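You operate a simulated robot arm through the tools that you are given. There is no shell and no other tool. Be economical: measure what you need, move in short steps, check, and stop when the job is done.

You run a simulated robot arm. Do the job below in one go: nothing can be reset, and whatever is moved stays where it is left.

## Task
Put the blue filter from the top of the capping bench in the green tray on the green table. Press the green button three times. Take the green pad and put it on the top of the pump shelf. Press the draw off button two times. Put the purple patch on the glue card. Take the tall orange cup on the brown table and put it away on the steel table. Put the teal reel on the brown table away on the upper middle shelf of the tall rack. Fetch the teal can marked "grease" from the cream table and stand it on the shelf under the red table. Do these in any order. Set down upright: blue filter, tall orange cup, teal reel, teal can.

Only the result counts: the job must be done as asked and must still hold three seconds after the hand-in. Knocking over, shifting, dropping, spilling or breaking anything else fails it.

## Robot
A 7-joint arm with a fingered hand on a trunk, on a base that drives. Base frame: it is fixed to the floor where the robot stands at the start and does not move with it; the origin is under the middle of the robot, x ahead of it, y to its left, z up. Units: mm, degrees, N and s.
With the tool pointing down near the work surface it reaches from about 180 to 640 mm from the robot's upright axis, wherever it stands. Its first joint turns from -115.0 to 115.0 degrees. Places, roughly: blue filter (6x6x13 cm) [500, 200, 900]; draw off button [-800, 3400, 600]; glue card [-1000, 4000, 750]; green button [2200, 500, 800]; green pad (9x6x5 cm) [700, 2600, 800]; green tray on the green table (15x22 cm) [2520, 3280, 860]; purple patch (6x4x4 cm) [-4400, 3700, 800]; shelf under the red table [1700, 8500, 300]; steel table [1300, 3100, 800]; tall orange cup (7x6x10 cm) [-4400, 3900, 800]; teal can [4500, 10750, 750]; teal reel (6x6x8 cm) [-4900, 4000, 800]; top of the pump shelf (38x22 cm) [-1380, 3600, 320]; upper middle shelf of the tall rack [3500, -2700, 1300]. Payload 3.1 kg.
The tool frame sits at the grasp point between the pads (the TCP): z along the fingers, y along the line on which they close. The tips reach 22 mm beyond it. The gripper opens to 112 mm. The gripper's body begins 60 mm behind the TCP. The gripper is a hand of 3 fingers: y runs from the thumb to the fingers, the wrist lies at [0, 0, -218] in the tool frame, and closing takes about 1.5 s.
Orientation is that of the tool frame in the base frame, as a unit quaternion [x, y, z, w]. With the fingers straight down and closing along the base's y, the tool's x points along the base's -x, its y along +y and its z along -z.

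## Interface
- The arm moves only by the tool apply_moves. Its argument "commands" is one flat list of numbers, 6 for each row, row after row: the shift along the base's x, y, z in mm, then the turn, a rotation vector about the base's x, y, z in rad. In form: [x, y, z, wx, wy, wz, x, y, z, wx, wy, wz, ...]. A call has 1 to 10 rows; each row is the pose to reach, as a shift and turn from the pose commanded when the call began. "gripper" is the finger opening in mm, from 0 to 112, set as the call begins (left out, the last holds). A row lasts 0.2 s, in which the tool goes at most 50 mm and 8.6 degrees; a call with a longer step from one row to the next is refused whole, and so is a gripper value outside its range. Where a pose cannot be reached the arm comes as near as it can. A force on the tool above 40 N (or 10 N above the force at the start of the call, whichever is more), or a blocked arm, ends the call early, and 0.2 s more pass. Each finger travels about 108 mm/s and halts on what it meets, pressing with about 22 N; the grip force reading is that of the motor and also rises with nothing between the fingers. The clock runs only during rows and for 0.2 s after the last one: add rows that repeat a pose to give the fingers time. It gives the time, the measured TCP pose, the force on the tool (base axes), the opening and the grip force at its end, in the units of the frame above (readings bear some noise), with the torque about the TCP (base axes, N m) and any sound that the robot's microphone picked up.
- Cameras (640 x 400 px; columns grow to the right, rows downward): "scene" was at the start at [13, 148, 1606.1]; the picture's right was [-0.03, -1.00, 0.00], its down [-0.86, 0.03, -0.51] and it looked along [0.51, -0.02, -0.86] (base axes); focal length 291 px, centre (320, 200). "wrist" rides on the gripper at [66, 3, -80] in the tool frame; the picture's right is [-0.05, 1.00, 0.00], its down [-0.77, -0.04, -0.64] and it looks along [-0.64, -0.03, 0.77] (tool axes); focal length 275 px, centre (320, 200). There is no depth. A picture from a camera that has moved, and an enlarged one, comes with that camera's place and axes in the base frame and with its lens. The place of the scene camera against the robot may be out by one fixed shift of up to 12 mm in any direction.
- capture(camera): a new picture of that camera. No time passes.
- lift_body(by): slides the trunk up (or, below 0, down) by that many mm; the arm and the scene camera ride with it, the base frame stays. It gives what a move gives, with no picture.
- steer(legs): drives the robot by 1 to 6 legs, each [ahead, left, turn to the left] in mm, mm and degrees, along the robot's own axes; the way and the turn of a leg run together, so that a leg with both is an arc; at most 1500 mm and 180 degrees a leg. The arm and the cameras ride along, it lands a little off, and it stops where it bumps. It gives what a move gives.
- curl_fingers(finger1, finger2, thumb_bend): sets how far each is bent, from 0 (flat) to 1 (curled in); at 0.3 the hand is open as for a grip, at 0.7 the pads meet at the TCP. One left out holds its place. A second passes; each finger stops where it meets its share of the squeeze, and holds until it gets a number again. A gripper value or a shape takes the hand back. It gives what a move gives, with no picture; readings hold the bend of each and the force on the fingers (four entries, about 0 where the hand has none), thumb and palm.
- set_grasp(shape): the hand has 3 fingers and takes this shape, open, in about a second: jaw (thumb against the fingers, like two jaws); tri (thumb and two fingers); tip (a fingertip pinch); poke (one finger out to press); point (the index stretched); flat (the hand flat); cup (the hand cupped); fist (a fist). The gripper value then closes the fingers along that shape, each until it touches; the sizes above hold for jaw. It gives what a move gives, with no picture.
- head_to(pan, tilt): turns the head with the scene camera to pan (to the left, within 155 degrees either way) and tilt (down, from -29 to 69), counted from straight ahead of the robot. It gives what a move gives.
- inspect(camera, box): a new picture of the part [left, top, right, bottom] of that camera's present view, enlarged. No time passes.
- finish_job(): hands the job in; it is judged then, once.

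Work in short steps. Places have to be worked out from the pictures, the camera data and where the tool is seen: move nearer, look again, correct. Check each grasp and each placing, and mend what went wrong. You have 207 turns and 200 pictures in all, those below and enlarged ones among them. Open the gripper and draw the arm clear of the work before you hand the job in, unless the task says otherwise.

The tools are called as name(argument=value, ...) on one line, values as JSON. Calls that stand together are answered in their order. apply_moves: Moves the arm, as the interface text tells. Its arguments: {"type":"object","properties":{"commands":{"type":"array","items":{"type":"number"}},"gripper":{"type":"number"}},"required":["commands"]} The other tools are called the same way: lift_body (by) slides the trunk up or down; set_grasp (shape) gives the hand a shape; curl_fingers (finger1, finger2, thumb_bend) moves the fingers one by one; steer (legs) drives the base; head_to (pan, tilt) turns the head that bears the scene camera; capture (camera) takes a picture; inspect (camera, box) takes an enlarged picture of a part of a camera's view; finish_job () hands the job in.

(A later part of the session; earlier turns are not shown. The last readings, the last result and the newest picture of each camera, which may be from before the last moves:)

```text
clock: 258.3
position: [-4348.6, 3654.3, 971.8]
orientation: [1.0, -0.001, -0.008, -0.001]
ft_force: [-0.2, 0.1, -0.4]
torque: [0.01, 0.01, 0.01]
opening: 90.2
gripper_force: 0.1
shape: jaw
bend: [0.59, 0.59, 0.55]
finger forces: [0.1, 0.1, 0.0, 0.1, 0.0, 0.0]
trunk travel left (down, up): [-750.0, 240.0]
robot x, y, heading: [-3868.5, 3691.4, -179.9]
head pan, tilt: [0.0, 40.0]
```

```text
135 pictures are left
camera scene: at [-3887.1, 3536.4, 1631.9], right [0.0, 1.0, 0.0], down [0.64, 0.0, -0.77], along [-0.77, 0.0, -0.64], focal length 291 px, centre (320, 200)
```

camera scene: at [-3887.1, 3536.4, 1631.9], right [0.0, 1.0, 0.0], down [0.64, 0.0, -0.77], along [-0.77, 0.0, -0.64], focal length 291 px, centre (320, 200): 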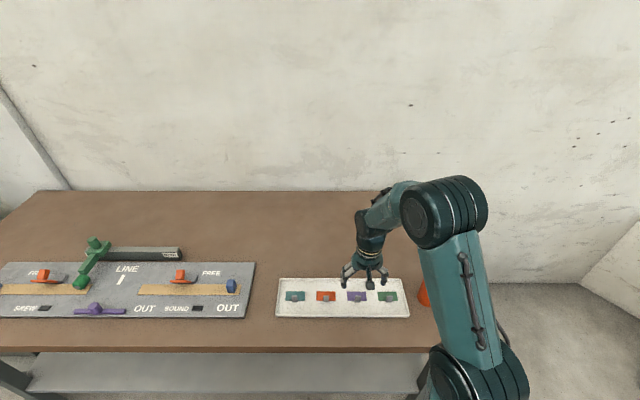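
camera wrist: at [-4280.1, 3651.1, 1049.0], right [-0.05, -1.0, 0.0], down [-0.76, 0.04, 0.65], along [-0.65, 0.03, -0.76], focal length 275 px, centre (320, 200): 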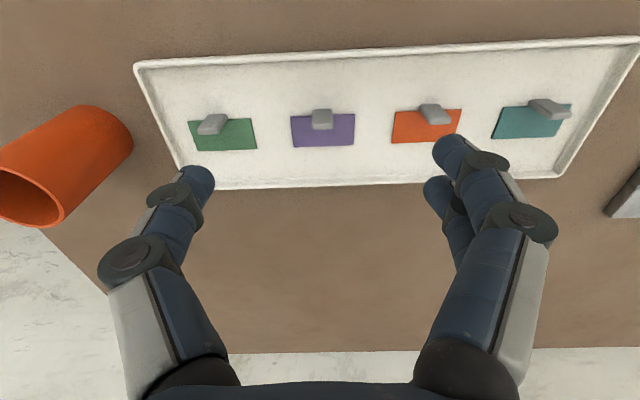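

The patches are plates with grey grip tabs. I zoom in on the purple one.

inspect(camera="wrist", box=[260, 80, 390, 165])

inspect(camera="scene", box=[320, 270, 420, 330])

```text
4.71 times, centred on (325, 122) of wrist
camera zoom: at [-4280.1, 3651.1, 1049.0], right [-0.05, -1.0, 0.0], down [-0.76, 0.04, 0.65], along [-0.65, 0.03, -0.76], focal length 1295 px, centre (296, 565)
```

zoom: 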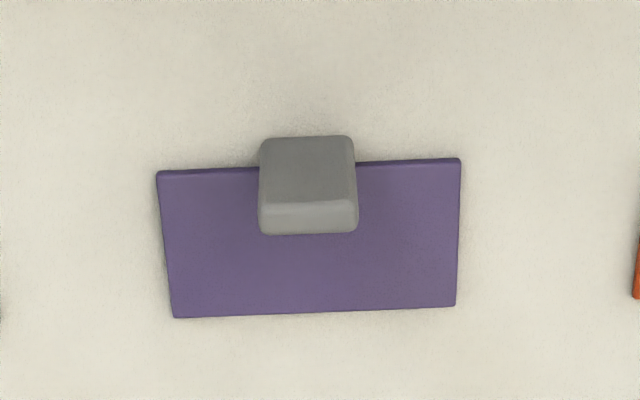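

```text
6.40 times, centred on (370, 300) of scene
camera zoom: at [-3887.1, 3536.4, 1631.9], right [0.0, 1.0, 0.0], down [0.64, 0.0, -0.77], along [-0.77, 0.0, -0.64], focal length 1862 px, centre (0, -440)
```

zoom: 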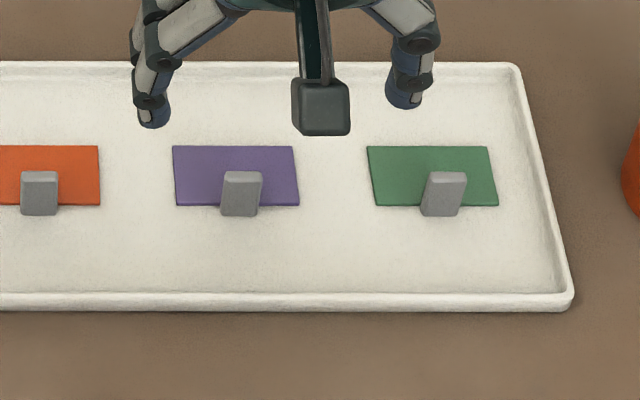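

The purple patch's grey tab is about 20 mm wide (y) and 8 mm deep (x), with its top near (-4378,3652,843). I turn the hand by -90° so it closes across the thin side, and move above the tab.

apply_moves(commands=[-5, 0, 0, 0, 0, -0.148, -10, 0, 0, 0, 0, -0.296, -15, 0, 0, 0, 0, -0.444, -20, 0, 0, 0, 0, -0.592, -25, 0, 0, 0, 0, -0.74, -30, 0, 0, 0, 0, -0.888, -30, 0, 0, 0, 0, -1.036, -30, 0, 0, 0, 0, -1.184, -30, 0, 0, 0, 0, -1.332, -30, 0, 0, 0, 0, -1.48], gripper=60)

apply_moves(commands=[0, -1, -20, 0, 0, -0.09, 0, -1, -40, 0, 0, -0.09])

capture(camera="wrist")

inspect(camera="scene", box=[300, 230, 440, 330])

```text
clock: 260.5
position: [-4377.6, 3654.2, 970.6]
orientation: [0.737, -0.676, -0.006, -0.006]
ft_force: [0.2, -0.1, 0.4]
torque: [0.01, 0.03, 0.02]
opening: 60.9
gripper_force: 0.1
shape: jaw
bend: [0.72, 0.72, 0.7]
finger forces: [0.1, 0.0, 0.0, 0.0, 0.0, 0.0]
trunk travel left (down, up): [-750.0, 240.0]
robot x, y, heading: [-3869.3, 3693.5, -179.9]
head pan, tilt: [0.0, 40.0]
```

```text
clock: 261.1
position: [-4379.4, 3654.4, 930.6]
orientation: [-0.707, 0.707, 0.005, 0.006]
ft_force: [-0.1, 0.5, -0.4]
torque: [0.03, 0.01, -0.02]
opening: 60.8
gripper_force: 0.1
shape: jaw
bend: [0.72, 0.72, 0.7]
finger forces: [0.1, 0.0, 0.1, 0.1, 0.0, 0.0]
trunk travel left (down, up): [-750.0, 240.0]
robot x, y, heading: [-3868.4, 3693.0, -180.0]
head pan, tilt: [0.0, 40.0]
```

```text
132 pictures are left
camera wrist: at [-4381.6, 3585.8, 1008.5], right [-1.0, 0.05, 0.0], down [0.04, 0.76, 0.65], along [0.03, 0.65, -0.76], focal length 275 px, centre (320, 200)
```

wrist: 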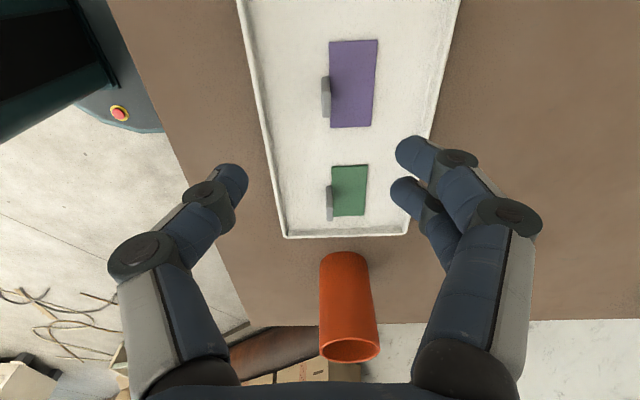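

```text
4.00 times, centred on (370, 280) of scene
camera zoom: at [-3888.1, 3536.2, 1631.9], right [0.0, 1.0, 0.0], down [0.64, 0.0, -0.77], along [-0.77, 0.0, -0.64], focal length 1164 px, centre (120, -120)
```

zoom: 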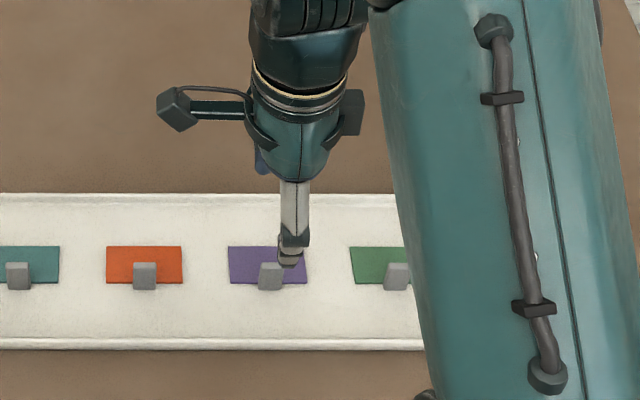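

The tab is centred between thumb and fingers. I go down to z≈832.

apply_moves(commands=[-2, -3, -40, 0, 0, 0, -2, -3, -75, 0, 0, 0, -2, -3, -90, 0, 0, 0, -2, -3, -98, 0, 0, 0, -2, -3, -98, 0, 0, 0])

capture(camera="wrist")

inspect(camera="scene", box=[300, 230, 440, 330])

```text
clock: 262.3
position: [-4380.4, 3649.5, 831.5]
orientation: [0.707, -0.707, -0.005, -0.007]
ft_force: [-0.5, 0.3, -0.9]
torque: [0.03, -0.01, 0.02]
opening: 60.2
gripper_force: 0.0
shape: jaw
bend: [0.72, 0.72, 0.7]
finger forces: [0.1, 0.1, 0.1, 0.0, 0.4, 0.0]
trunk travel left (down, up): [-750.0, 240.0]
robot x, y, heading: [-3867.7, 3695.3, -180.0]
head pan, tilt: [0.0, 40.0]
```

```text
130 pictures are left
camera wrist: at [-4383.2, 3582.0, 910.6], right [-1.0, 0.05, 0.0], down [0.04, 0.76, 0.65], along [0.03, 0.65, -0.76], focal length 275 px, centre (320, 200)
```

wrist: 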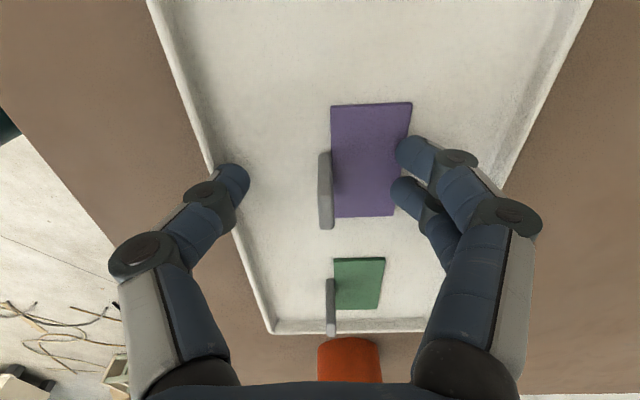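

```text
4.00 times, centred on (370, 280) of scene
camera zoom: at [-3887.7, 3536.1, 1631.8], right [0.0, 1.0, 0.0], down [0.64, 0.0, -0.77], along [-0.77, 0.0, -0.64], focal length 1164 px, centre (120, -120)
```

zoom: 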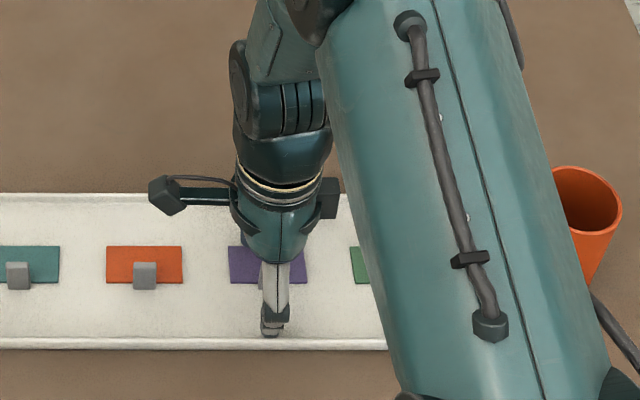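

The tab lies between the pads. I close and lift.

apply_moves(commands=[0, 0, 0, 0, 0, 0, 0, 0, 0, 0, 0, 0, 0, 0, 0, 0, 0, 0, 0, 0, 0, 0, 0, 0, 0, 0, 0, 0, 0, 0, 0, 0, 0, 0, 0, 0], gripper=0)

apply_moves(commands=[0, 0, 10, 0, 0, 0, 0, 0, 35, 0, 0, 0, 0, 0, 80, 0, 0, 0, 0, 0, 125, 0, 0, 0, 0, 0, 165, 0, 0, 0])

capture(camera="wrist")

capture(camera="scene")

```text
clock: 263.7
position: [-4380.0, 3649.2, 832.5]
orientation: [-0.707, 0.707, 0.005, 0.006]
ft_force: [0.8, 0.6, 0.0]
torque: [0.04, 0.02, -0.03]
opening: 0.0
gripper_force: 22.1
shape: jaw
bend: [0.7, 0.7, 0.71]
finger forces: [0.0, 14.8, 0.0, 0.1, 20.5, 0.0]
trunk travel left (down, up): [-750.0, 240.0]
robot x, y, heading: [-3868.2, 3693.2, -180.1]
head pan, tilt: [0.0, 40.0]
```

```text
clock: 264.9
position: [-4379.0, 3652.3, 998.2]
orientation: [-0.707, 0.707, 0.005, 0.006]
ft_force: [0.8, -0.3, -1.0]
torque: [-0.03, 0.02, 0.01]
opening: 0.1
gripper_force: 21.4
shape: jaw
bend: [0.7, 0.69, 0.71]
finger forces: [0.0, 15.0, 0.0, 0.1, 21.1, 0.0]
trunk travel left (down, up): [-750.0, 240.0]
robot x, y, heading: [-3868.5, 3692.1, -179.7]
head pan, tilt: [0.0, 40.0]
```

```text
128 pictures are left
camera wrist: at [-4382.0, 3584.6, 1076.3], right [-1.0, 0.05, 0.0], down [0.04, 0.76, 0.65], along [0.03, 0.65, -0.76], focal length 275 px, centre (320, 200)
```

wrist: 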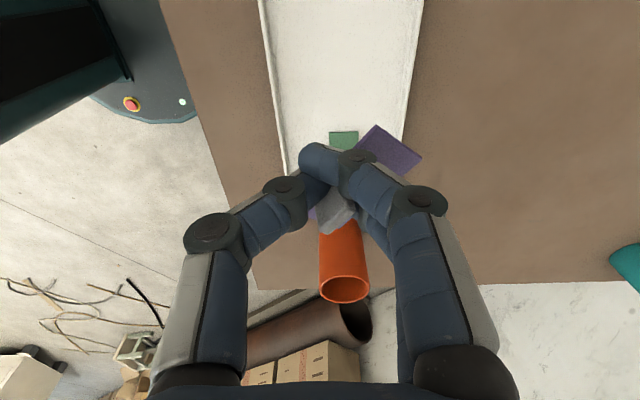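

```text
127 pictures are left
camera scene: at [-3886.6, 3536.3, 1631.8], right [0.0, 1.0, 0.0], down [0.64, 0.0, -0.77], along [-0.77, 0.0, -0.64], focal length 291 px, centre (320, 200)
```

scene: 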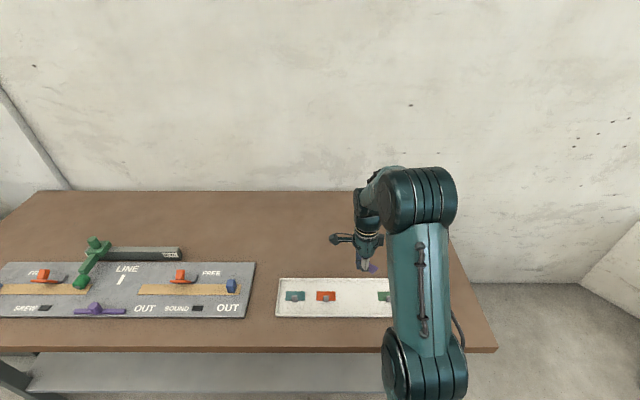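

The patch is held but turned between the fingers. I look closer to see how it sits.

inspect(camera="wrist", box=[250, 100, 450, 250])

inspect(camera="scene", box=[320, 210, 420, 290])

```text
2.67 times, centred on (350, 175) of wrist
camera zoom: at [-4382.0, 3584.6, 1076.3], right [-1.0, 0.05, 0.0], down [0.04, 0.76, 0.65], along [0.03, 0.65, -0.76], focal length 734 px, centre (240, 267)
```

zoom: 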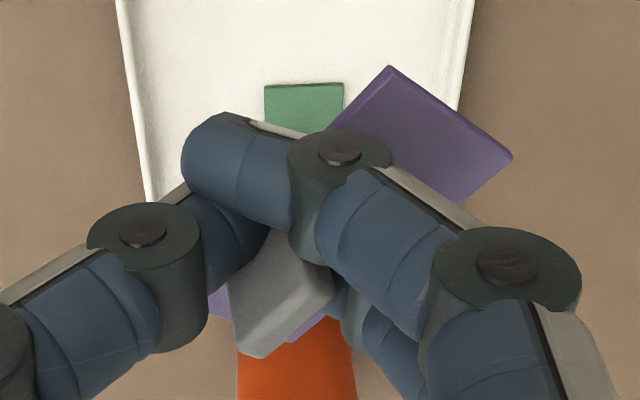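

```text
5.00 times, centred on (370, 250) of scene
camera zoom: at [-3886.6, 3536.3, 1631.8], right [0.0, 1.0, 0.0], down [0.64, 0.0, -0.77], along [-0.77, 0.0, -0.64], focal length 1455 px, centre (70, -50)
```

zoom: 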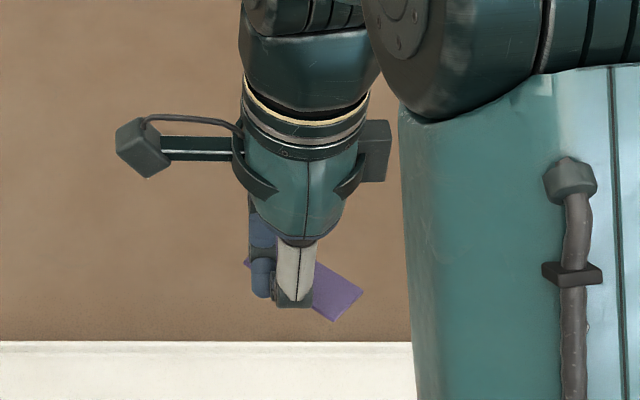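

The hold is firm, and I can correct the yaw at the card. I tuck the arm and drive back south and around, staying faced west.

apply_moves(commands=[40, 5, 10, 0, 0, 0, 80, 10, 20, 0, 0, 0, 120, 15, 30, 0, 0, 0, 160, 20, 40, 0, 0, 0, 200, 25, 50, 0, 0, 0])

steer(legs=[[-190, 0, 0], [0, 1500, 0], [0, 1500, 0], [0, 1500, 0], [0, 810, 0]])

capture(camera="wrist")

```text
clock: 266.1
position: [-4178.3, 3675.8, 1047.1]
orientation: [-0.703, 0.712, 0.006, 0.006]
ft_force: [1.5, -1.1, -0.7]
torque: [0.08, 0.06, 0.03]
opening: 0.0
gripper_force: 21.7
shape: jaw
bend: [0.7, 0.69, 0.71]
finger forces: [0.0, 15.0, 0.0, 0.0, 21.3, 0.1]
trunk travel left (down, up): [-750.0, 240.0]
robot x, y, heading: [-3869.1, 3693.9, -180.1]
head pan, tilt: [0.0, 40.0]
```

```text
clock: 292.7
position: [-4024.6, -1632.6, 1047.2]
orientation: [-0.699, 0.715, 0.004, 0.006]
ft_force: [-0.5, -0.5, -0.1]
torque: [-0.03, -0.02, 0.02]
opening: 0.1
gripper_force: 21.9
shape: jaw
bend: [0.7, 0.69, 0.71]
finger forces: [0.0, 15.1, 0.0, 0.1, 21.3, 0.1]
trunk travel left (down, up): [-750.0, 240.0]
robot x, y, heading: [-3713.4, -1622.3, 178.9]
head pan, tilt: [0.0, 40.0]
```

```text
124 pictures are left
camera wrist: at [-4029.5, -1700.8, 1124.8], right [-1.0, 0.07, 0.0], down [0.05, 0.76, 0.65], along [0.05, 0.65, -0.76], focal length 275 px, centre (320, 200)
```

wrist: 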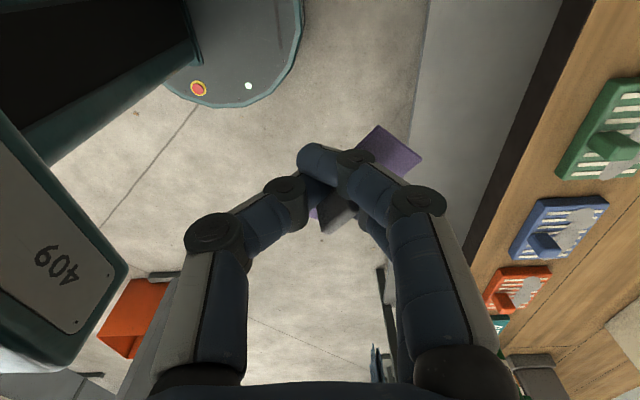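

The patch is still held. I continue east, then north up the main aisle.

steer(legs=[[-1450, 0, 1.1], [-1450, 0, 0], [-640, 0, 0], [0, -1500, 0], [0, -1500, 0], [0, -1400, 0]])

steer(legs=[[0, -1300, 0]])

head_to(pan=5, tilt=40)

capture(camera="scene")

```text
clock: 330.6
position: [-566.8, 2737.6, 1046.6]
orientation: [0.715, -0.7, -0.004, -0.007]
ft_force: [-0.3, -0.2, 0.3]
torque: [-0.01, -0.01, 0.03]
opening: 0.0
gripper_force: 22.6
shape: jaw
bend: [0.7, 0.69, 0.71]
finger forces: [0.0, 15.2, 0.0, 0.0, 21.3, 0.0]
trunk travel left (down, up): [-750.0, 240.0]
robot x, y, heading: [-253.3, 2757.5, -178.8]
head pan, tilt: [0.0, 40.0]
```

```text
clock: 337.1
position: [-590.8, 4041.6, 1046.4]
orientation: [0.713, -0.701, -0.006, -0.007]
ft_force: [0.5, -0.8, -0.4]
torque: [0.01, -0.03, -0.01]
opening: 0.0
gripper_force: 21.7
shape: jaw
bend: [0.7, 0.69, 0.71]
finger forces: [0.0, 15.1, 0.0, 0.1, 21.4, 0.0]
trunk travel left (down, up): [-750.0, 240.0]
robot x, y, heading: [-279.5, 4065.4, -179.3]
head pan, tilt: [0.0, 40.0]
```

```text
clock: 337.8
position: [-592.7, 4041.4, 1047.1]
orientation: [0.712, -0.702, -0.005, -0.005]
ft_force: [0.6, 0.7, 0.5]
torque: [0.01, 0.0, -0.01]
opening: 0.0
gripper_force: 21.8
shape: jaw
bend: [0.7, 0.69, 0.71]
finger forces: [0.1, 15.2, 0.1, 0.0, 21.5, 0.1]
trunk travel left (down, up): [-750.0, 240.0]
robot x, y, heading: [-280.8, 4062.8, -179.2]
head pan, tilt: [5.0, 40.0]
```

```text
123 pictures are left
camera scene: at [-296.5, 3900.0, 1631.9], right [-0.1, 0.99, 0.0], down [0.64, 0.07, -0.77], along [-0.76, -0.08, -0.64], focal length 291 px, centre (320, 200)
```

scene: 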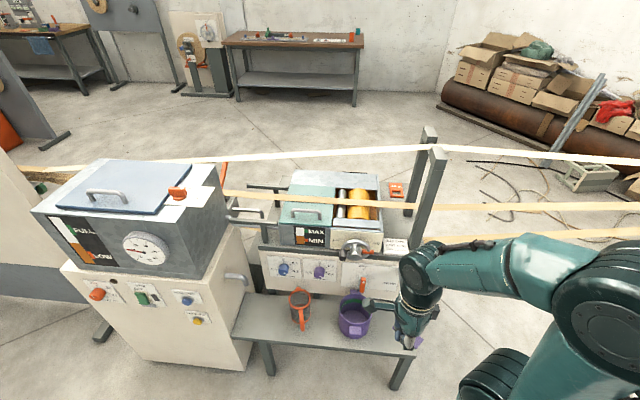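

The glue card seems to be at about (-1100,4115). I move in to x≈-455 (the front shelf's edge is near -770) and inspect the card.

steer(legs=[[170, -35, -0.8]])

head_to(pan=-10, tilt=45)

capture(camera="scene")

capture(camera="wrist")

```text
clock: 339.3
position: [-762.3, 4080.4, 1046.8]
orientation: [-0.707, 0.707, 0.004, 0.006]
ft_force: [-0.9, 0.4, -0.1]
torque: [-0.01, 0.04, 0.01]
opening: 0.0
gripper_force: 21.9
shape: jaw
bend: [0.7, 0.69, 0.71]
finger forces: [0.0, 15.1, 0.0, 0.0, 21.4, 0.1]
trunk travel left (down, up): [-750.0, 240.0]
robot x, y, heading: [-448.4, 4101.4, -179.8]
head pan, tilt: [5.0, 40.0]
```

```text
clock: 340.1
position: [-762.6, 4079.2, 1047.7]
orientation: [0.707, -0.707, -0.005, -0.007]
ft_force: [-1.3, -0.1, -0.3]
torque: [0.0, 0.0, 0.01]
opening: 0.0
gripper_force: 22.0
shape: jaw
bend: [0.7, 0.69, 0.71]
finger forces: [0.0, 15.1, 0.1, 0.0, 21.4, 0.0]
trunk travel left (down, up): [-750.0, 240.0]
robot x, y, heading: [-450.1, 4100.5, -179.7]
head pan, tilt: [-10.0, 45.0]
```

```text
122 pictures are left
camera scene: at [-464.0, 3955.1, 1624.6], right [0.17, 0.99, 0.0], down [0.7, -0.12, -0.71], along [-0.7, 0.12, -0.71], focal length 291 px, centre (320, 200)
```

scene: 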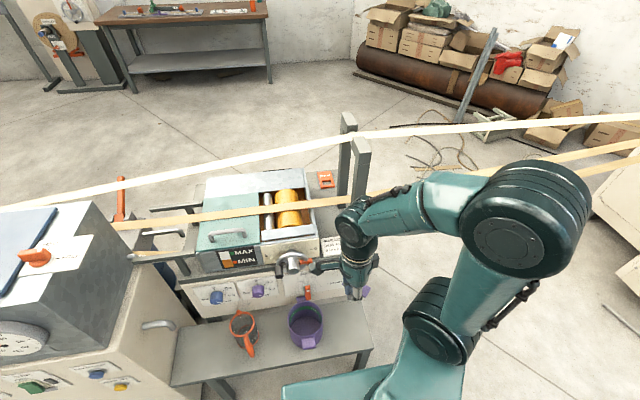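

```text
121 pictures are left
camera wrist: at [-764.8, 4012.2, 1124.9], right [-1.0, 0.05, 0.0], down [0.04, 0.76, 0.65], along [0.03, 0.65, -0.76], focal length 275 px, centre (320, 200)
```

wrist: 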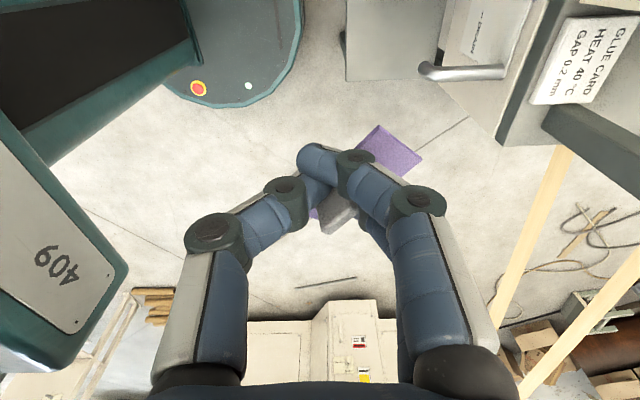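

The card ("GLUE CARD") spans about x -1050…-1125 and y 4072…4170. The plate's centre sits about (-17,+15) from the TCP, so I aim the TCP at (-1068,4103) and stop above it to check.

apply_moves(commands=[-45, 4, 0, 0, 0, 0, -90, 8, 0, 0, 0, 0, -135, 12, -10, 0, 0, 0, -180, 16, -30, 0, 0, 0, -220, 20, -50, 0, 0, 0, -255, 22, -80, 0, 0, 0, -285, 23, -110, 0, 0, 0, -306, 23, -140, 0, 0, 0, -306, 23, -160, 0, 0, 0, -306, 23, -160, 0, 0, 0])

capture(camera="wrist")

inspect(camera="scene", box=[200, 130, 440, 300])

```text
clock: 342.2
position: [-1067.5, 4102.2, 886.9]
orientation: [-0.707, 0.707, 0.006, 0.005]
ft_force: [0.3, 0.2, 0.6]
torque: [0.01, 0.01, -0.02]
opening: 0.0
gripper_force: 22.2
shape: jaw
bend: [0.7, 0.69, 0.72]
finger forces: [0.1, 15.3, 0.0, 0.1, 21.5, 0.1]
trunk travel left (down, up): [-750.0, 240.0]
robot x, y, heading: [-448.8, 4097.6, -179.7]
head pan, tilt: [-10.0, 45.0]
```

```text
120 pictures are left
camera wrist: at [-1071.2, 4035.0, 964.7], right [-1.0, 0.05, 0.0], down [0.04, 0.76, 0.65], along [0.03, 0.65, -0.76], focal length 275 px, centre (320, 200)
```

wrist: 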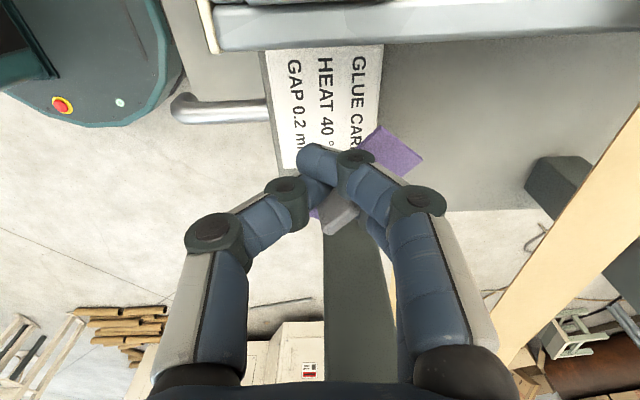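

```text
2.35 times, centred on (320, 215) of scene
camera zoom: at [-464.5, 3955.3, 1624.6], right [0.17, 0.98, 0.0], down [0.7, -0.12, -0.71], along [-0.7, 0.12, -0.71], focal length 685 px, centre (320, 165)
```

zoom: 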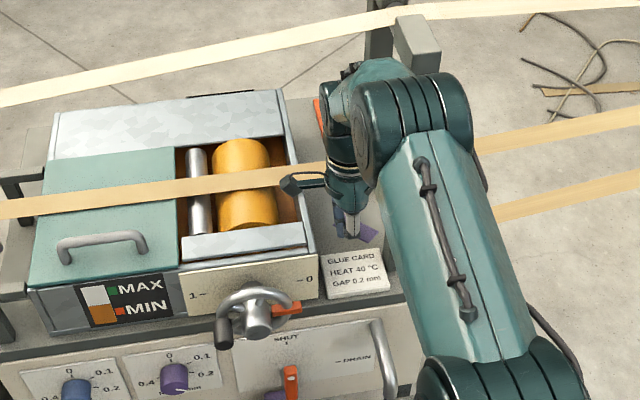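

From two wrist views the card's centre is (-1071,4119) at z≈770. I shift 13 mm toward me and go down near it.

apply_moves(commands=[13, 2, -20, 0, 0, 0, 13, 2, -45, 0, 0, 0, 13, 2, -62, 0, 0, 0, 13, 2, -62, 0, 0, 0])

inspect(camera="wrist", box=[220, 60, 460, 220])

inspect(camera="scene", box=[290, 190, 390, 270])

```text
clock: 343.2
position: [-1054.7, 4105.7, 823.7]
orientation: [-0.707, 0.707, 0.006, 0.006]
ft_force: [-0.2, -0.2, 0.7]
torque: [-0.06, -0.03, -0.05]
opening: 0.2
gripper_force: 21.9
shape: jaw
bend: [0.71, 0.69, 0.72]
finger forces: [0.1, 15.3, 0.0, 0.1, 21.6, 0.0]
trunk travel left (down, up): [-750.0, 240.0]
robot x, y, heading: [-449.0, 4094.9, -180.0]
head pan, tilt: [-10.0, 45.0]
```

```text
2.50 times, centred on (340, 140) of wrist
camera zoom: at [-1058.1, 4037.1, 901.9], right [-1.0, 0.05, 0.0], down [0.04, 0.76, 0.65], along [0.03, 0.65, -0.76], focal length 688 px, centre (270, 350)
```

zoom: 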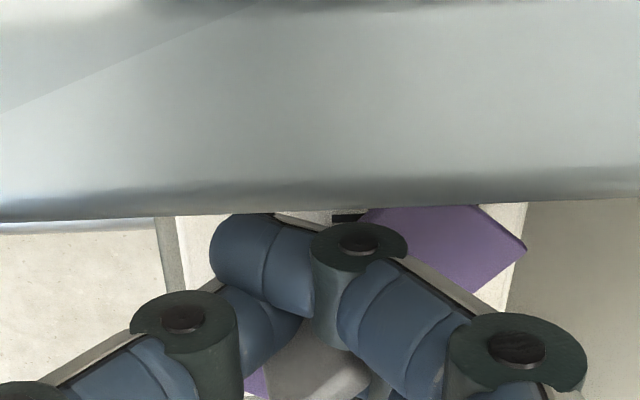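

```text
5.00 times, centred on (340, 230) of scene
camera zoom: at [-464.4, 3955.3, 1624.6], right [0.17, 0.98, 0.0], down [0.7, -0.12, -0.71], along [-0.7, 0.12, -0.71], focal length 1455 px, centre (220, 50)
```

zoom: 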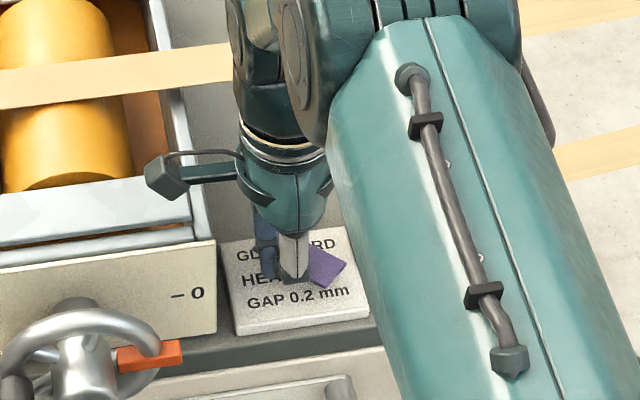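

The wrist camera would land on the roller box's rim (y≈4052, z≈875), so I stop. I rise and rotate the hand +90° so the camera faces me, then re-aim.

apply_moves(commands=[0, 0, 40, 0, 0, 0, 0, 3, 70, 0, 0, 0.14, 0, 6, 70, 0, 0, 0.285, 0, 9, 70, 0, 0, 0.43, 0, 12, 70, 0, 0, 0.575, -1, 15, 70, 0, 0, 0.72, -1, 18, 70, 0, 0, 0.865, -1, 20, 70, 0, 0, 1.01, -1, 20, 70, 0, 0, 1.155, -1, 20, 70, 0, 0, 1.3])

apply_moves(commands=[0, 0, 0, 0, 0, 0.14, 0, 0, 0, 0, 0, 0.27, 0, 0, 0, 0, 0, 0.27])

capture(camera="wrist")

capture(camera="scene")

```text
clock: 345.4
position: [-1056.0, 4125.7, 894.5]
orientation: [0.991, -0.135, -0.008, -0.002]
ft_force: [-0.3, -0.1, -0.8]
torque: [0.01, -0.03, 0.01]
opening: 0.0
gripper_force: 22.3
shape: jaw
bend: [0.71, 0.69, 0.72]
finger forces: [0.1, 15.3, 0.0, 0.1, 21.6, 0.0]
trunk travel left (down, up): [-750.0, 240.0]
robot x, y, heading: [-450.0, 4101.4, -179.9]
head pan, tilt: [-10.0, 45.0]
```

```text
clock: 346.2
position: [-1055.0, 4124.4, 893.5]
orientation: [1.0, 0.0, -0.007, -0.001]
ft_force: [0.7, -0.2, -0.3]
torque: [-0.04, -0.02, -0.02]
opening: 0.0
gripper_force: 21.9
shape: jaw
bend: [0.71, 0.69, 0.72]
finger forces: [0.0, 15.3, 0.1, 0.0, 21.5, 0.1]
trunk travel left (down, up): [-750.0, 240.0]
robot x, y, heading: [-451.6, 4097.1, -179.7]
head pan, tilt: [-10.0, 45.0]
```

```text
116 pictures are left
camera wrist: at [-988.5, 4121.8, 972.4], right [-0.05, -1.0, 0.0], down [-0.76, 0.04, 0.65], along [-0.65, 0.03, -0.76], focal length 275 px, centre (320, 200)
```

wrist: 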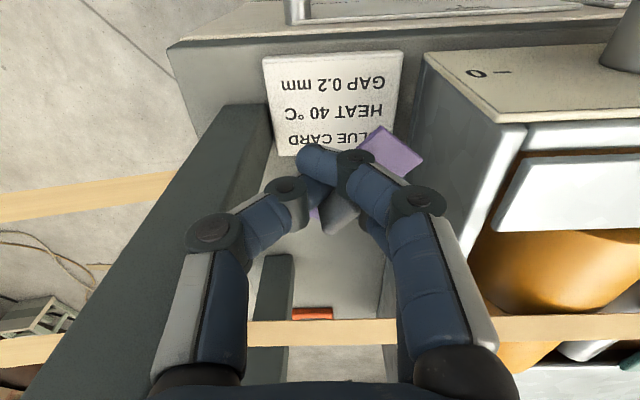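

```text
115 pictures are left
camera scene: at [-464.5, 3955.2, 1624.6], right [0.17, 0.98, 0.0], down [0.7, -0.12, -0.71], along [-0.7, 0.12, -0.71], focal length 291 px, centre (320, 200)
```

scene: 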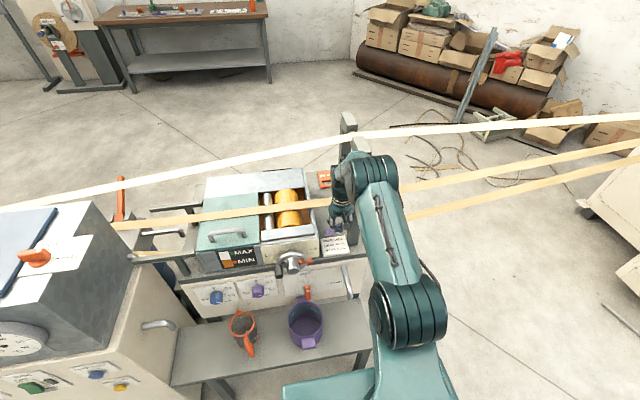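

Clear now: the plate projects wholly inside the card (plate centre about (-1072,4106)). I descend and feel for contact.

apply_moves(commands=[0, 0, -35, 0, 0, 0, 0, 0, -70, 0, 0, 0, 0, 0, -80, 0, 0, 0, 0, 0, -84, 0, 0, 0, 0, 0, -88, 0, 0, 0, 0, 0, -91, 0, 0, 0, 0, 0, -94, 0, 0, 0])

capture(camera="wrist")

inspect(camera="scene", box=[290, 190, 390, 270])

```text
clock: 347.9
position: [-1056.2, 4125.5, 801.2]
orientation: [1.0, -0.001, -0.007, 0.0]
ft_force: [2.3, 1.5, 3.5]
torque: [-0.1, 0.06, -0.01]
opening: 0.1
gripper_force: 22.4
shape: jaw
bend: [0.71, 0.69, 0.72]
finger forces: [0.1, 19.8, 0.1, 0.0, 25.3, 0.0]
trunk travel left (down, up): [-750.0, 240.0]
robot x, y, heading: [-447.5, 4097.3, -179.9]
head pan, tilt: [-10.0, 45.0]
```

```text
114 pictures are left
camera wrist: at [-987.9, 4121.4, 879.2], right [-0.05, -1.0, 0.0], down [-0.76, 0.04, 0.65], along [-0.65, 0.03, -0.76], focal length 275 px, centre (320, 200)
```

wrist: 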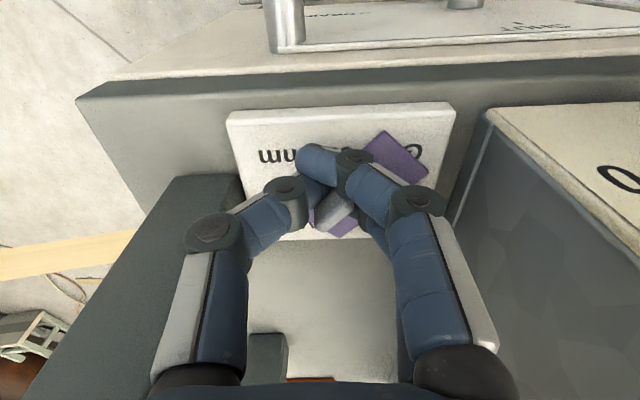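

```text
5.00 times, centred on (340, 230) of scene
camera zoom: at [-463.5, 3955.4, 1624.7], right [0.17, 0.98, 0.0], down [0.7, -0.12, -0.71], along [-0.7, 0.12, -0.71], focal length 1455 px, centre (220, 50)
```

zoom: 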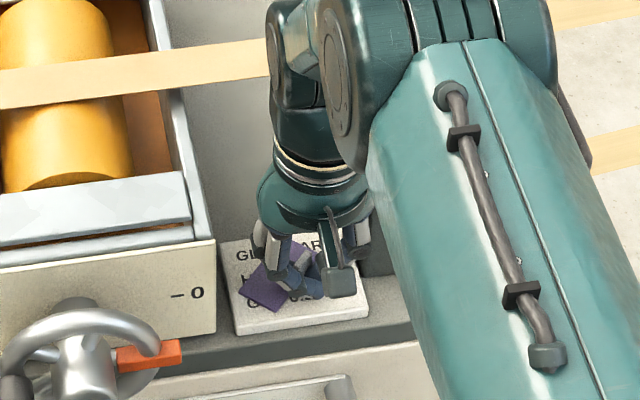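

The plate has touched the card well inside its edges. I open modestly (the post is close) and rise.

apply_moves(commands=[0, 0, -1, 0, 0, 0, 0, 0, -1, 0, 0, 0, 0, 0, -1, 0, 0, 0, 0, 0, -1, 0, 0, 0], gripper=35)

capture(camera="wrist")

```text
clock: 348.9
position: [-1056.6, 4124.6, 800.4]
orientation: [1.0, -0.001, -0.009, -0.001]
ft_force: [-0.2, 0.1, 0.0]
torque: [0.01, -0.01, 0.01]
opening: 34.2
gripper_force: 0.0
shape: jaw
bend: [0.74, 0.74, 0.7]
finger forces: [0.2, 0.9, 0.0, 0.0, 0.0, 0.0]
trunk travel left (down, up): [-750.0, 240.0]
robot x, y, heading: [-445.0, 4093.8, -180.0]
head pan, tilt: [-10.0, 45.0]
```

```text
112 pictures are left
camera wrist: at [-988.4, 4121.3, 877.8], right [-0.05, -1.0, 0.0], down [-0.76, 0.04, 0.65], along [-0.65, 0.03, -0.76], focal length 275 px, centre (320, 200)
```

wrist: 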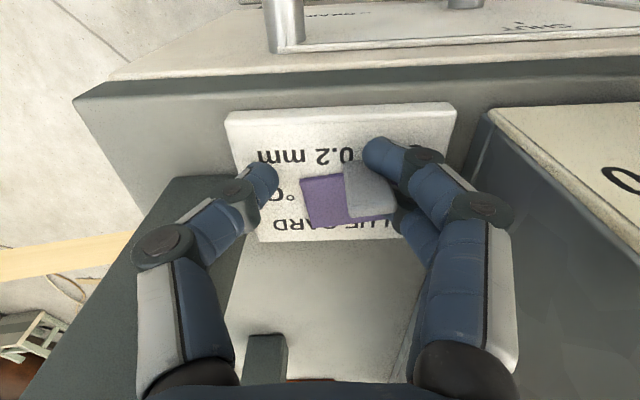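

The patch lies on the card with its tab beside the fingers. I shift 6 mm south to clear it, then rise.

apply_moves(commands=[0, -6, 0, 0, 0, 0, 0, -6, 10, 0, 0, 0, 0, -6, 40, 0, 0, 0, 0, -6, 80, 0, 0, 0, 0, -6, 120, 0, 0, 0])

capture(camera="wrist")

inspect(camera="scene", box=[290, 190, 390, 270])

```text
clock: 350.1
position: [-1054.2, 4118.2, 921.5]
orientation: [1.0, -0.001, -0.008, -0.001]
ft_force: [0.2, 0.4, -1.0]
torque: [0.04, -0.02, 0.0]
opening: 34.4
gripper_force: 0.0
shape: jaw
bend: [0.74, 0.74, 0.7]
finger forces: [0.4, 0.2, 0.0, 0.0, 0.1, 0.0]
trunk travel left (down, up): [-750.0, 240.0]
robot x, y, heading: [-447.8, 4094.1, -179.9]
head pan, tilt: [-10.0, 45.0]
```

```text
111 pictures are left
camera wrist: at [-987.4, 4115.5, 998.8], right [-0.05, -1.0, 0.0], down [-0.76, 0.04, 0.65], along [-0.65, 0.03, -0.76], focal length 275 px, centre (320, 200)
```

wrist: 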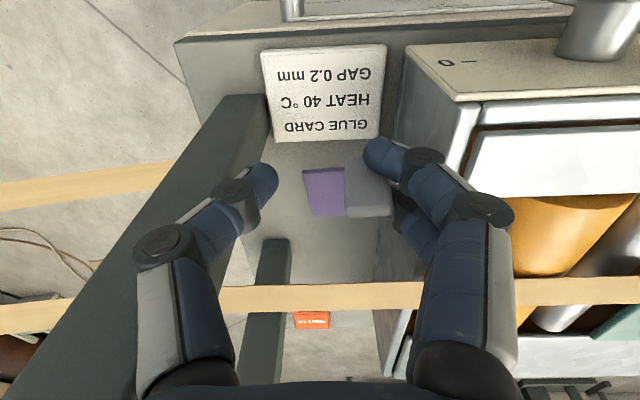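

```text
5.00 times, centred on (340, 230) of scene
camera zoom: at [-463.5, 3955.2, 1624.6], right [0.17, 0.98, 0.0], down [0.7, -0.12, -0.71], along [-0.7, 0.12, -0.71], focal length 1455 px, centre (220, 50)
```

zoom: 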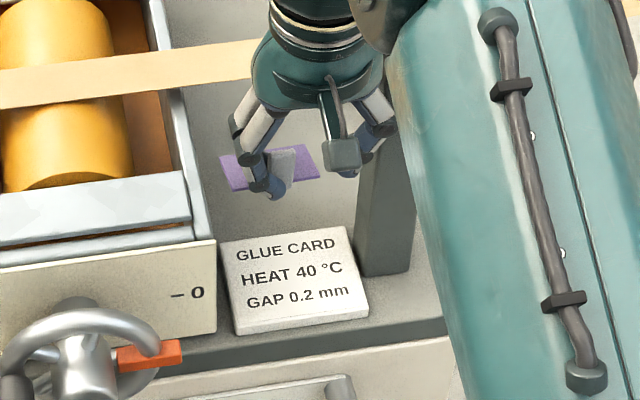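

The tab got wedged between the two fingers and came up with the hand. I lower it back onto the card, then bend one finger away to free it.

apply_moves(commands=[0, 6, -40, 0, 0, 0, 0, 6, -80, 0, 0, 0, 0, 6, -108, 0, 0, 0, 0, 6, -115, 0, 0, 0, 0, 6, -118, 0, 0, 0, 0, 6, -120, 0, 0, 0])

curl_fingers(finger1=0.66)

capture(camera="wrist")

inspect(camera="scene", box=[290, 190, 390, 270])

```text
clock: 351.4
position: [-1055.9, 4125.9, 799.7]
orientation: [1.0, -0.001, -0.008, -0.001]
ft_force: [0.0, 0.5, 1.4]
torque: [-0.02, -0.03, -0.01]
opening: 34.8
gripper_force: 0.0
shape: jaw
bend: [0.74, 0.74, 0.7]
finger forces: [0.2, 0.9, 0.0, 0.1, 0.1, 0.0]
trunk travel left (down, up): [-750.0, 240.0]
robot x, y, heading: [-449.1, 4094.0, -179.9]
head pan, tilt: [-10.0, 45.0]
```

```text
clock: 352.4
position: [-1056.4, 4125.5, 798.8]
orientation: [1.0, -0.002, -0.008, -0.001]
ft_force: [-0.1, -0.5, 1.8]
torque: [0.0, 0.04, -0.01]
opening: 23.3
gripper_force: 0.9
shape: fingers
bend: [0.66, 0.74, 0.7]
finger forces: [0.2, 1.3, 0.0, 0.1, 0.0, 0.0]
trunk travel left (down, up): [-750.0, 240.0]
robot x, y, heading: [-448.8, 4094.9, -179.7]
head pan, tilt: [-10.0, 45.0]
```

```text
109 pictures are left
camera wrist: at [-988.2, 4121.5, 877.8], right [-0.05, -1.0, 0.0], down [-0.76, 0.04, 0.65], along [-0.65, 0.03, -0.76], focal length 275 px, centre (320, 200)
```

wrist: 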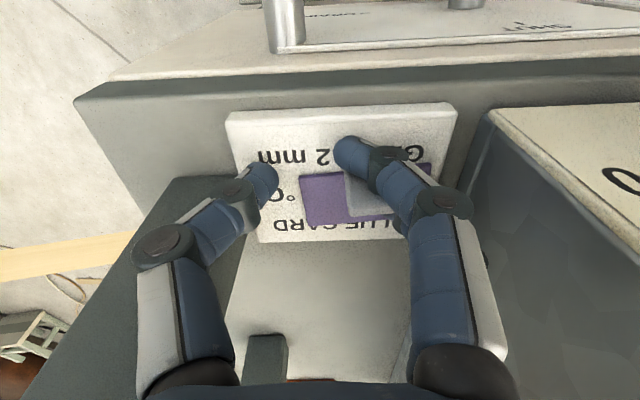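

```text
5.00 times, centred on (340, 230) of scene
camera zoom: at [-464.2, 3955.2, 1624.6], right [0.17, 0.98, 0.0], down [0.7, -0.12, -0.71], along [-0.7, 0.12, -0.71], focal length 1455 px, centre (220, 50)
```

zoom: 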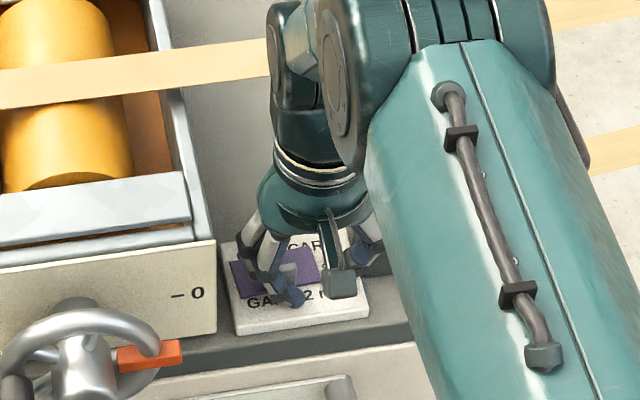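

Finger 1 went inward; I now draw it outward (south) to 0.5 while the plate rests on the card.

curl_fingers(finger1=0.52)

capture(camera="wrist")

```text
clock: 353.4
position: [-1055.2, 4126.7, 800.2]
orientation: [1.0, -0.001, -0.009, 0.0]
ft_force: [-1.8, 3.5, 12.8]
torque: [-0.22, -0.1, -0.01]
opening: 32.3
gripper_force: 6.5
shape: fingers
bend: [0.61, 0.73, 0.7]
finger forces: [13.1, 0.2, 0.0, 0.0, 0.0, 0.0]
trunk travel left (down, up): [-750.0, 240.0]
robot x, y, heading: [-451.2, 4096.7, -179.9]
head pan, tilt: [-10.0, 45.0]
```

```text
107 pictures are left
camera wrist: at [-987.6, 4121.8, 878.6], right [-0.05, -1.0, 0.0], down [-0.76, 0.04, 0.65], along [-0.65, 0.03, -0.76], focal length 275 px, centre (320, 200)
```

wrist: 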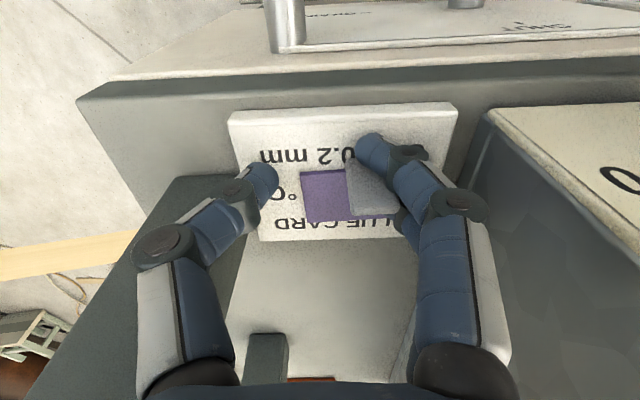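

Finger 1's tip is pressing down on the card or plate. I raise slightly and see whether the patch stays.

apply_moves(commands=[0, 0, 5, 0, 0, 0, 0, 0, 12, 0, 0, 0, 0, 0, 18, 0, 0, 0])

inspect(camera="wrist", box=[220, 90, 460, 250])

inspect(camera="scene", box=[290, 190, 390, 270])

```text
clock: 354.2
position: [-1054.7, 4124.2, 816.4]
orientation: [1.0, 0.0, -0.007, -0.001]
ft_force: [0.5, 1.1, 0.4]
torque: [0.0, -0.01, -0.01]
opening: 42.0
gripper_force: 0.1
shape: fingers
bend: [0.52, 0.73, 0.7]
finger forces: [0.2, 0.1, 0.0, 0.0, 0.0, 0.0]
trunk travel left (down, up): [-750.0, 240.0]
robot x, y, heading: [-449.9, 4093.8, -179.9]
head pan, tilt: [-10.0, 45.0]
```

```text
2.50 times, centred on (340, 170) of wrist
camera zoom: at [-988.2, 4121.0, 895.6], right [-0.05, -1.0, 0.0], down [-0.76, 0.04, 0.65], along [-0.65, 0.03, -0.76], focal length 688 px, centre (270, 275)
```

zoom: 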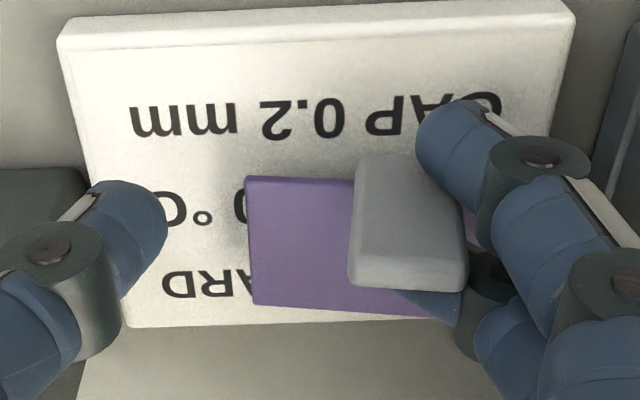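

```text
5.00 times, centred on (340, 230) of scene
camera zoom: at [-464.6, 3955.1, 1624.5], right [0.17, 0.99, 0.0], down [0.7, -0.12, -0.71], along [-0.7, 0.12, -0.71], focal length 1455 px, centre (220, 50)
```

zoom: 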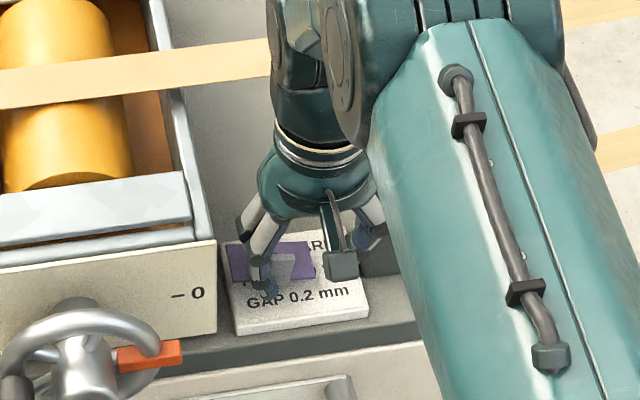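

The patch still rises with the hand. I lift a bit higher and zoom in to see what holds it.

apply_moves(commands=[0, 0, 20, 0, 0, 0, 0, 0, 50, 0, 0, 0])

inspect(camera="wrist", box=[300, 120, 420, 240])

inspect(camera="scene", box=[310, 205, 370, 255])

```text
clock: 354.9
position: [-1055.1, 4126.0, 868.0]
orientation: [1.0, -0.001, -0.008, 0.0]
ft_force: [-0.5, 0.1, -0.2]
torque: [-0.02, 0.0, -0.01]
opening: 42.2
gripper_force: 0.7
shape: fingers
bend: [0.52, 0.73, 0.7]
finger forces: [0.1, 0.1, 0.0, 0.1, 0.0, 0.0]
trunk travel left (down, up): [-750.0, 240.0]
robot x, y, heading: [-451.0, 4092.7, -179.9]
head pan, tilt: [-10.0, 45.0]
```

```text
3.33 times, centred on (360, 180) of wrist
camera zoom: at [-987.8, 4121.6, 946.2], right [-0.05, -1.0, 0.0], down [-0.76, 0.04, 0.65], along [-0.65, 0.03, -0.76], focal length 918 px, centre (187, 267)
```

zoom: 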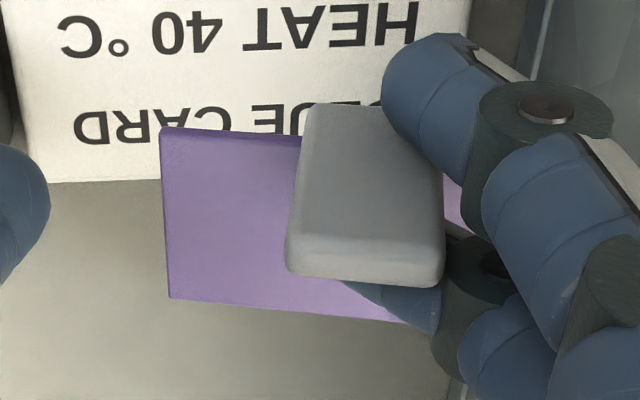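

```text
8.00 times, centred on (340, 230) of scene
camera zoom: at [-463.8, 3955.3, 1624.6], right [0.17, 0.98, 0.0], down [0.7, -0.12, -0.71], along [-0.7, 0.12, -0.71], focal length 2328 px, centre (160, -40)
```

zoom: 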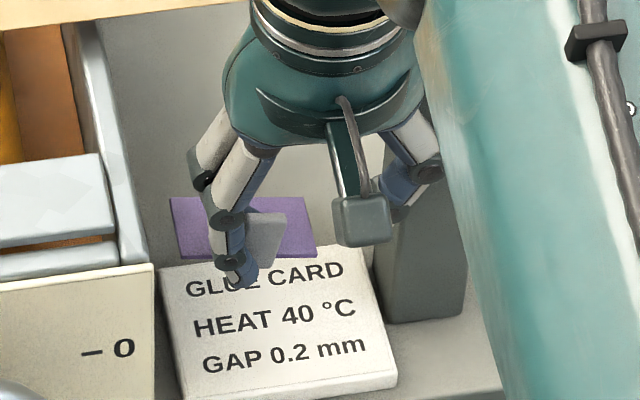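

The tab is pinched sideways between the two fingers. I lower until the plate is just above the card and then open finger 1 further to let it go.

apply_moves(commands=[0, 0, -35, 0, 0, 0, 0, 0, -52, 0, 0, 0, 0, 0, -58, 0, 0, 0, 0, 0, -62, 0, 0, 0])

curl_fingers(finger1=0.43)

inspect(camera="wrist", box=[220, 90, 460, 250])

```text
clock: 355.9
position: [-1055.9, 4124.7, 805.3]
orientation: [1.0, -0.001, -0.008, -0.001]
ft_force: [-0.8, 0.2, 0.5]
torque: [-0.02, 0.01, -0.02]
opening: 42.1
gripper_force: 0.0
shape: fingers
bend: [0.52, 0.73, 0.7]
finger forces: [0.1, 0.1, 0.0, 0.0, 0.1, 0.0]
trunk travel left (down, up): [-750.0, 240.0]
robot x, y, heading: [-450.3, 4097.7, -179.9]
head pan, tilt: [-10.0, 45.0]
```

```text
clock: 356.9
position: [-1055.8, 4125.0, 804.9]
orientation: [1.0, -0.001, -0.008, -0.001]
ft_force: [-0.2, 0.3, -0.1]
torque: [0.01, -0.04, 0.01]
opening: 54.5
gripper_force: 0.1
shape: fingers
bend: [0.43, 0.73, 0.7]
finger forces: [0.0, 0.1, 0.0, 0.0, 0.0, 0.0]
trunk travel left (down, up): [-750.0, 240.0]
robot x, y, heading: [-452.4, 4097.8, -179.8]
head pan, tilt: [-10.0, 45.0]
```

```text
2.50 times, centred on (340, 170) of wrist
camera zoom: at [-988.8, 4121.6, 883.7], right [-0.05, -1.0, 0.0], down [-0.76, 0.04, 0.65], along [-0.65, 0.03, -0.76], focal length 688 px, centre (270, 275)
```

zoom: 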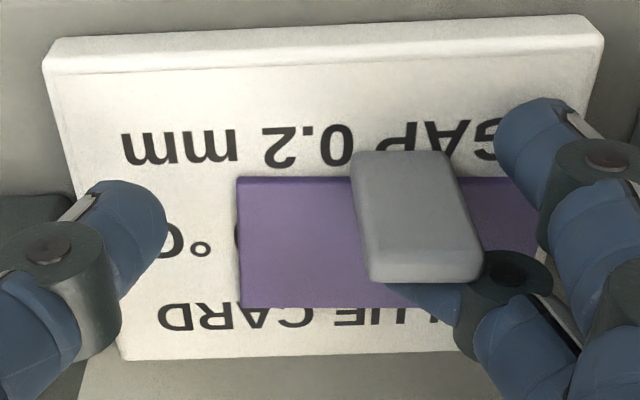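

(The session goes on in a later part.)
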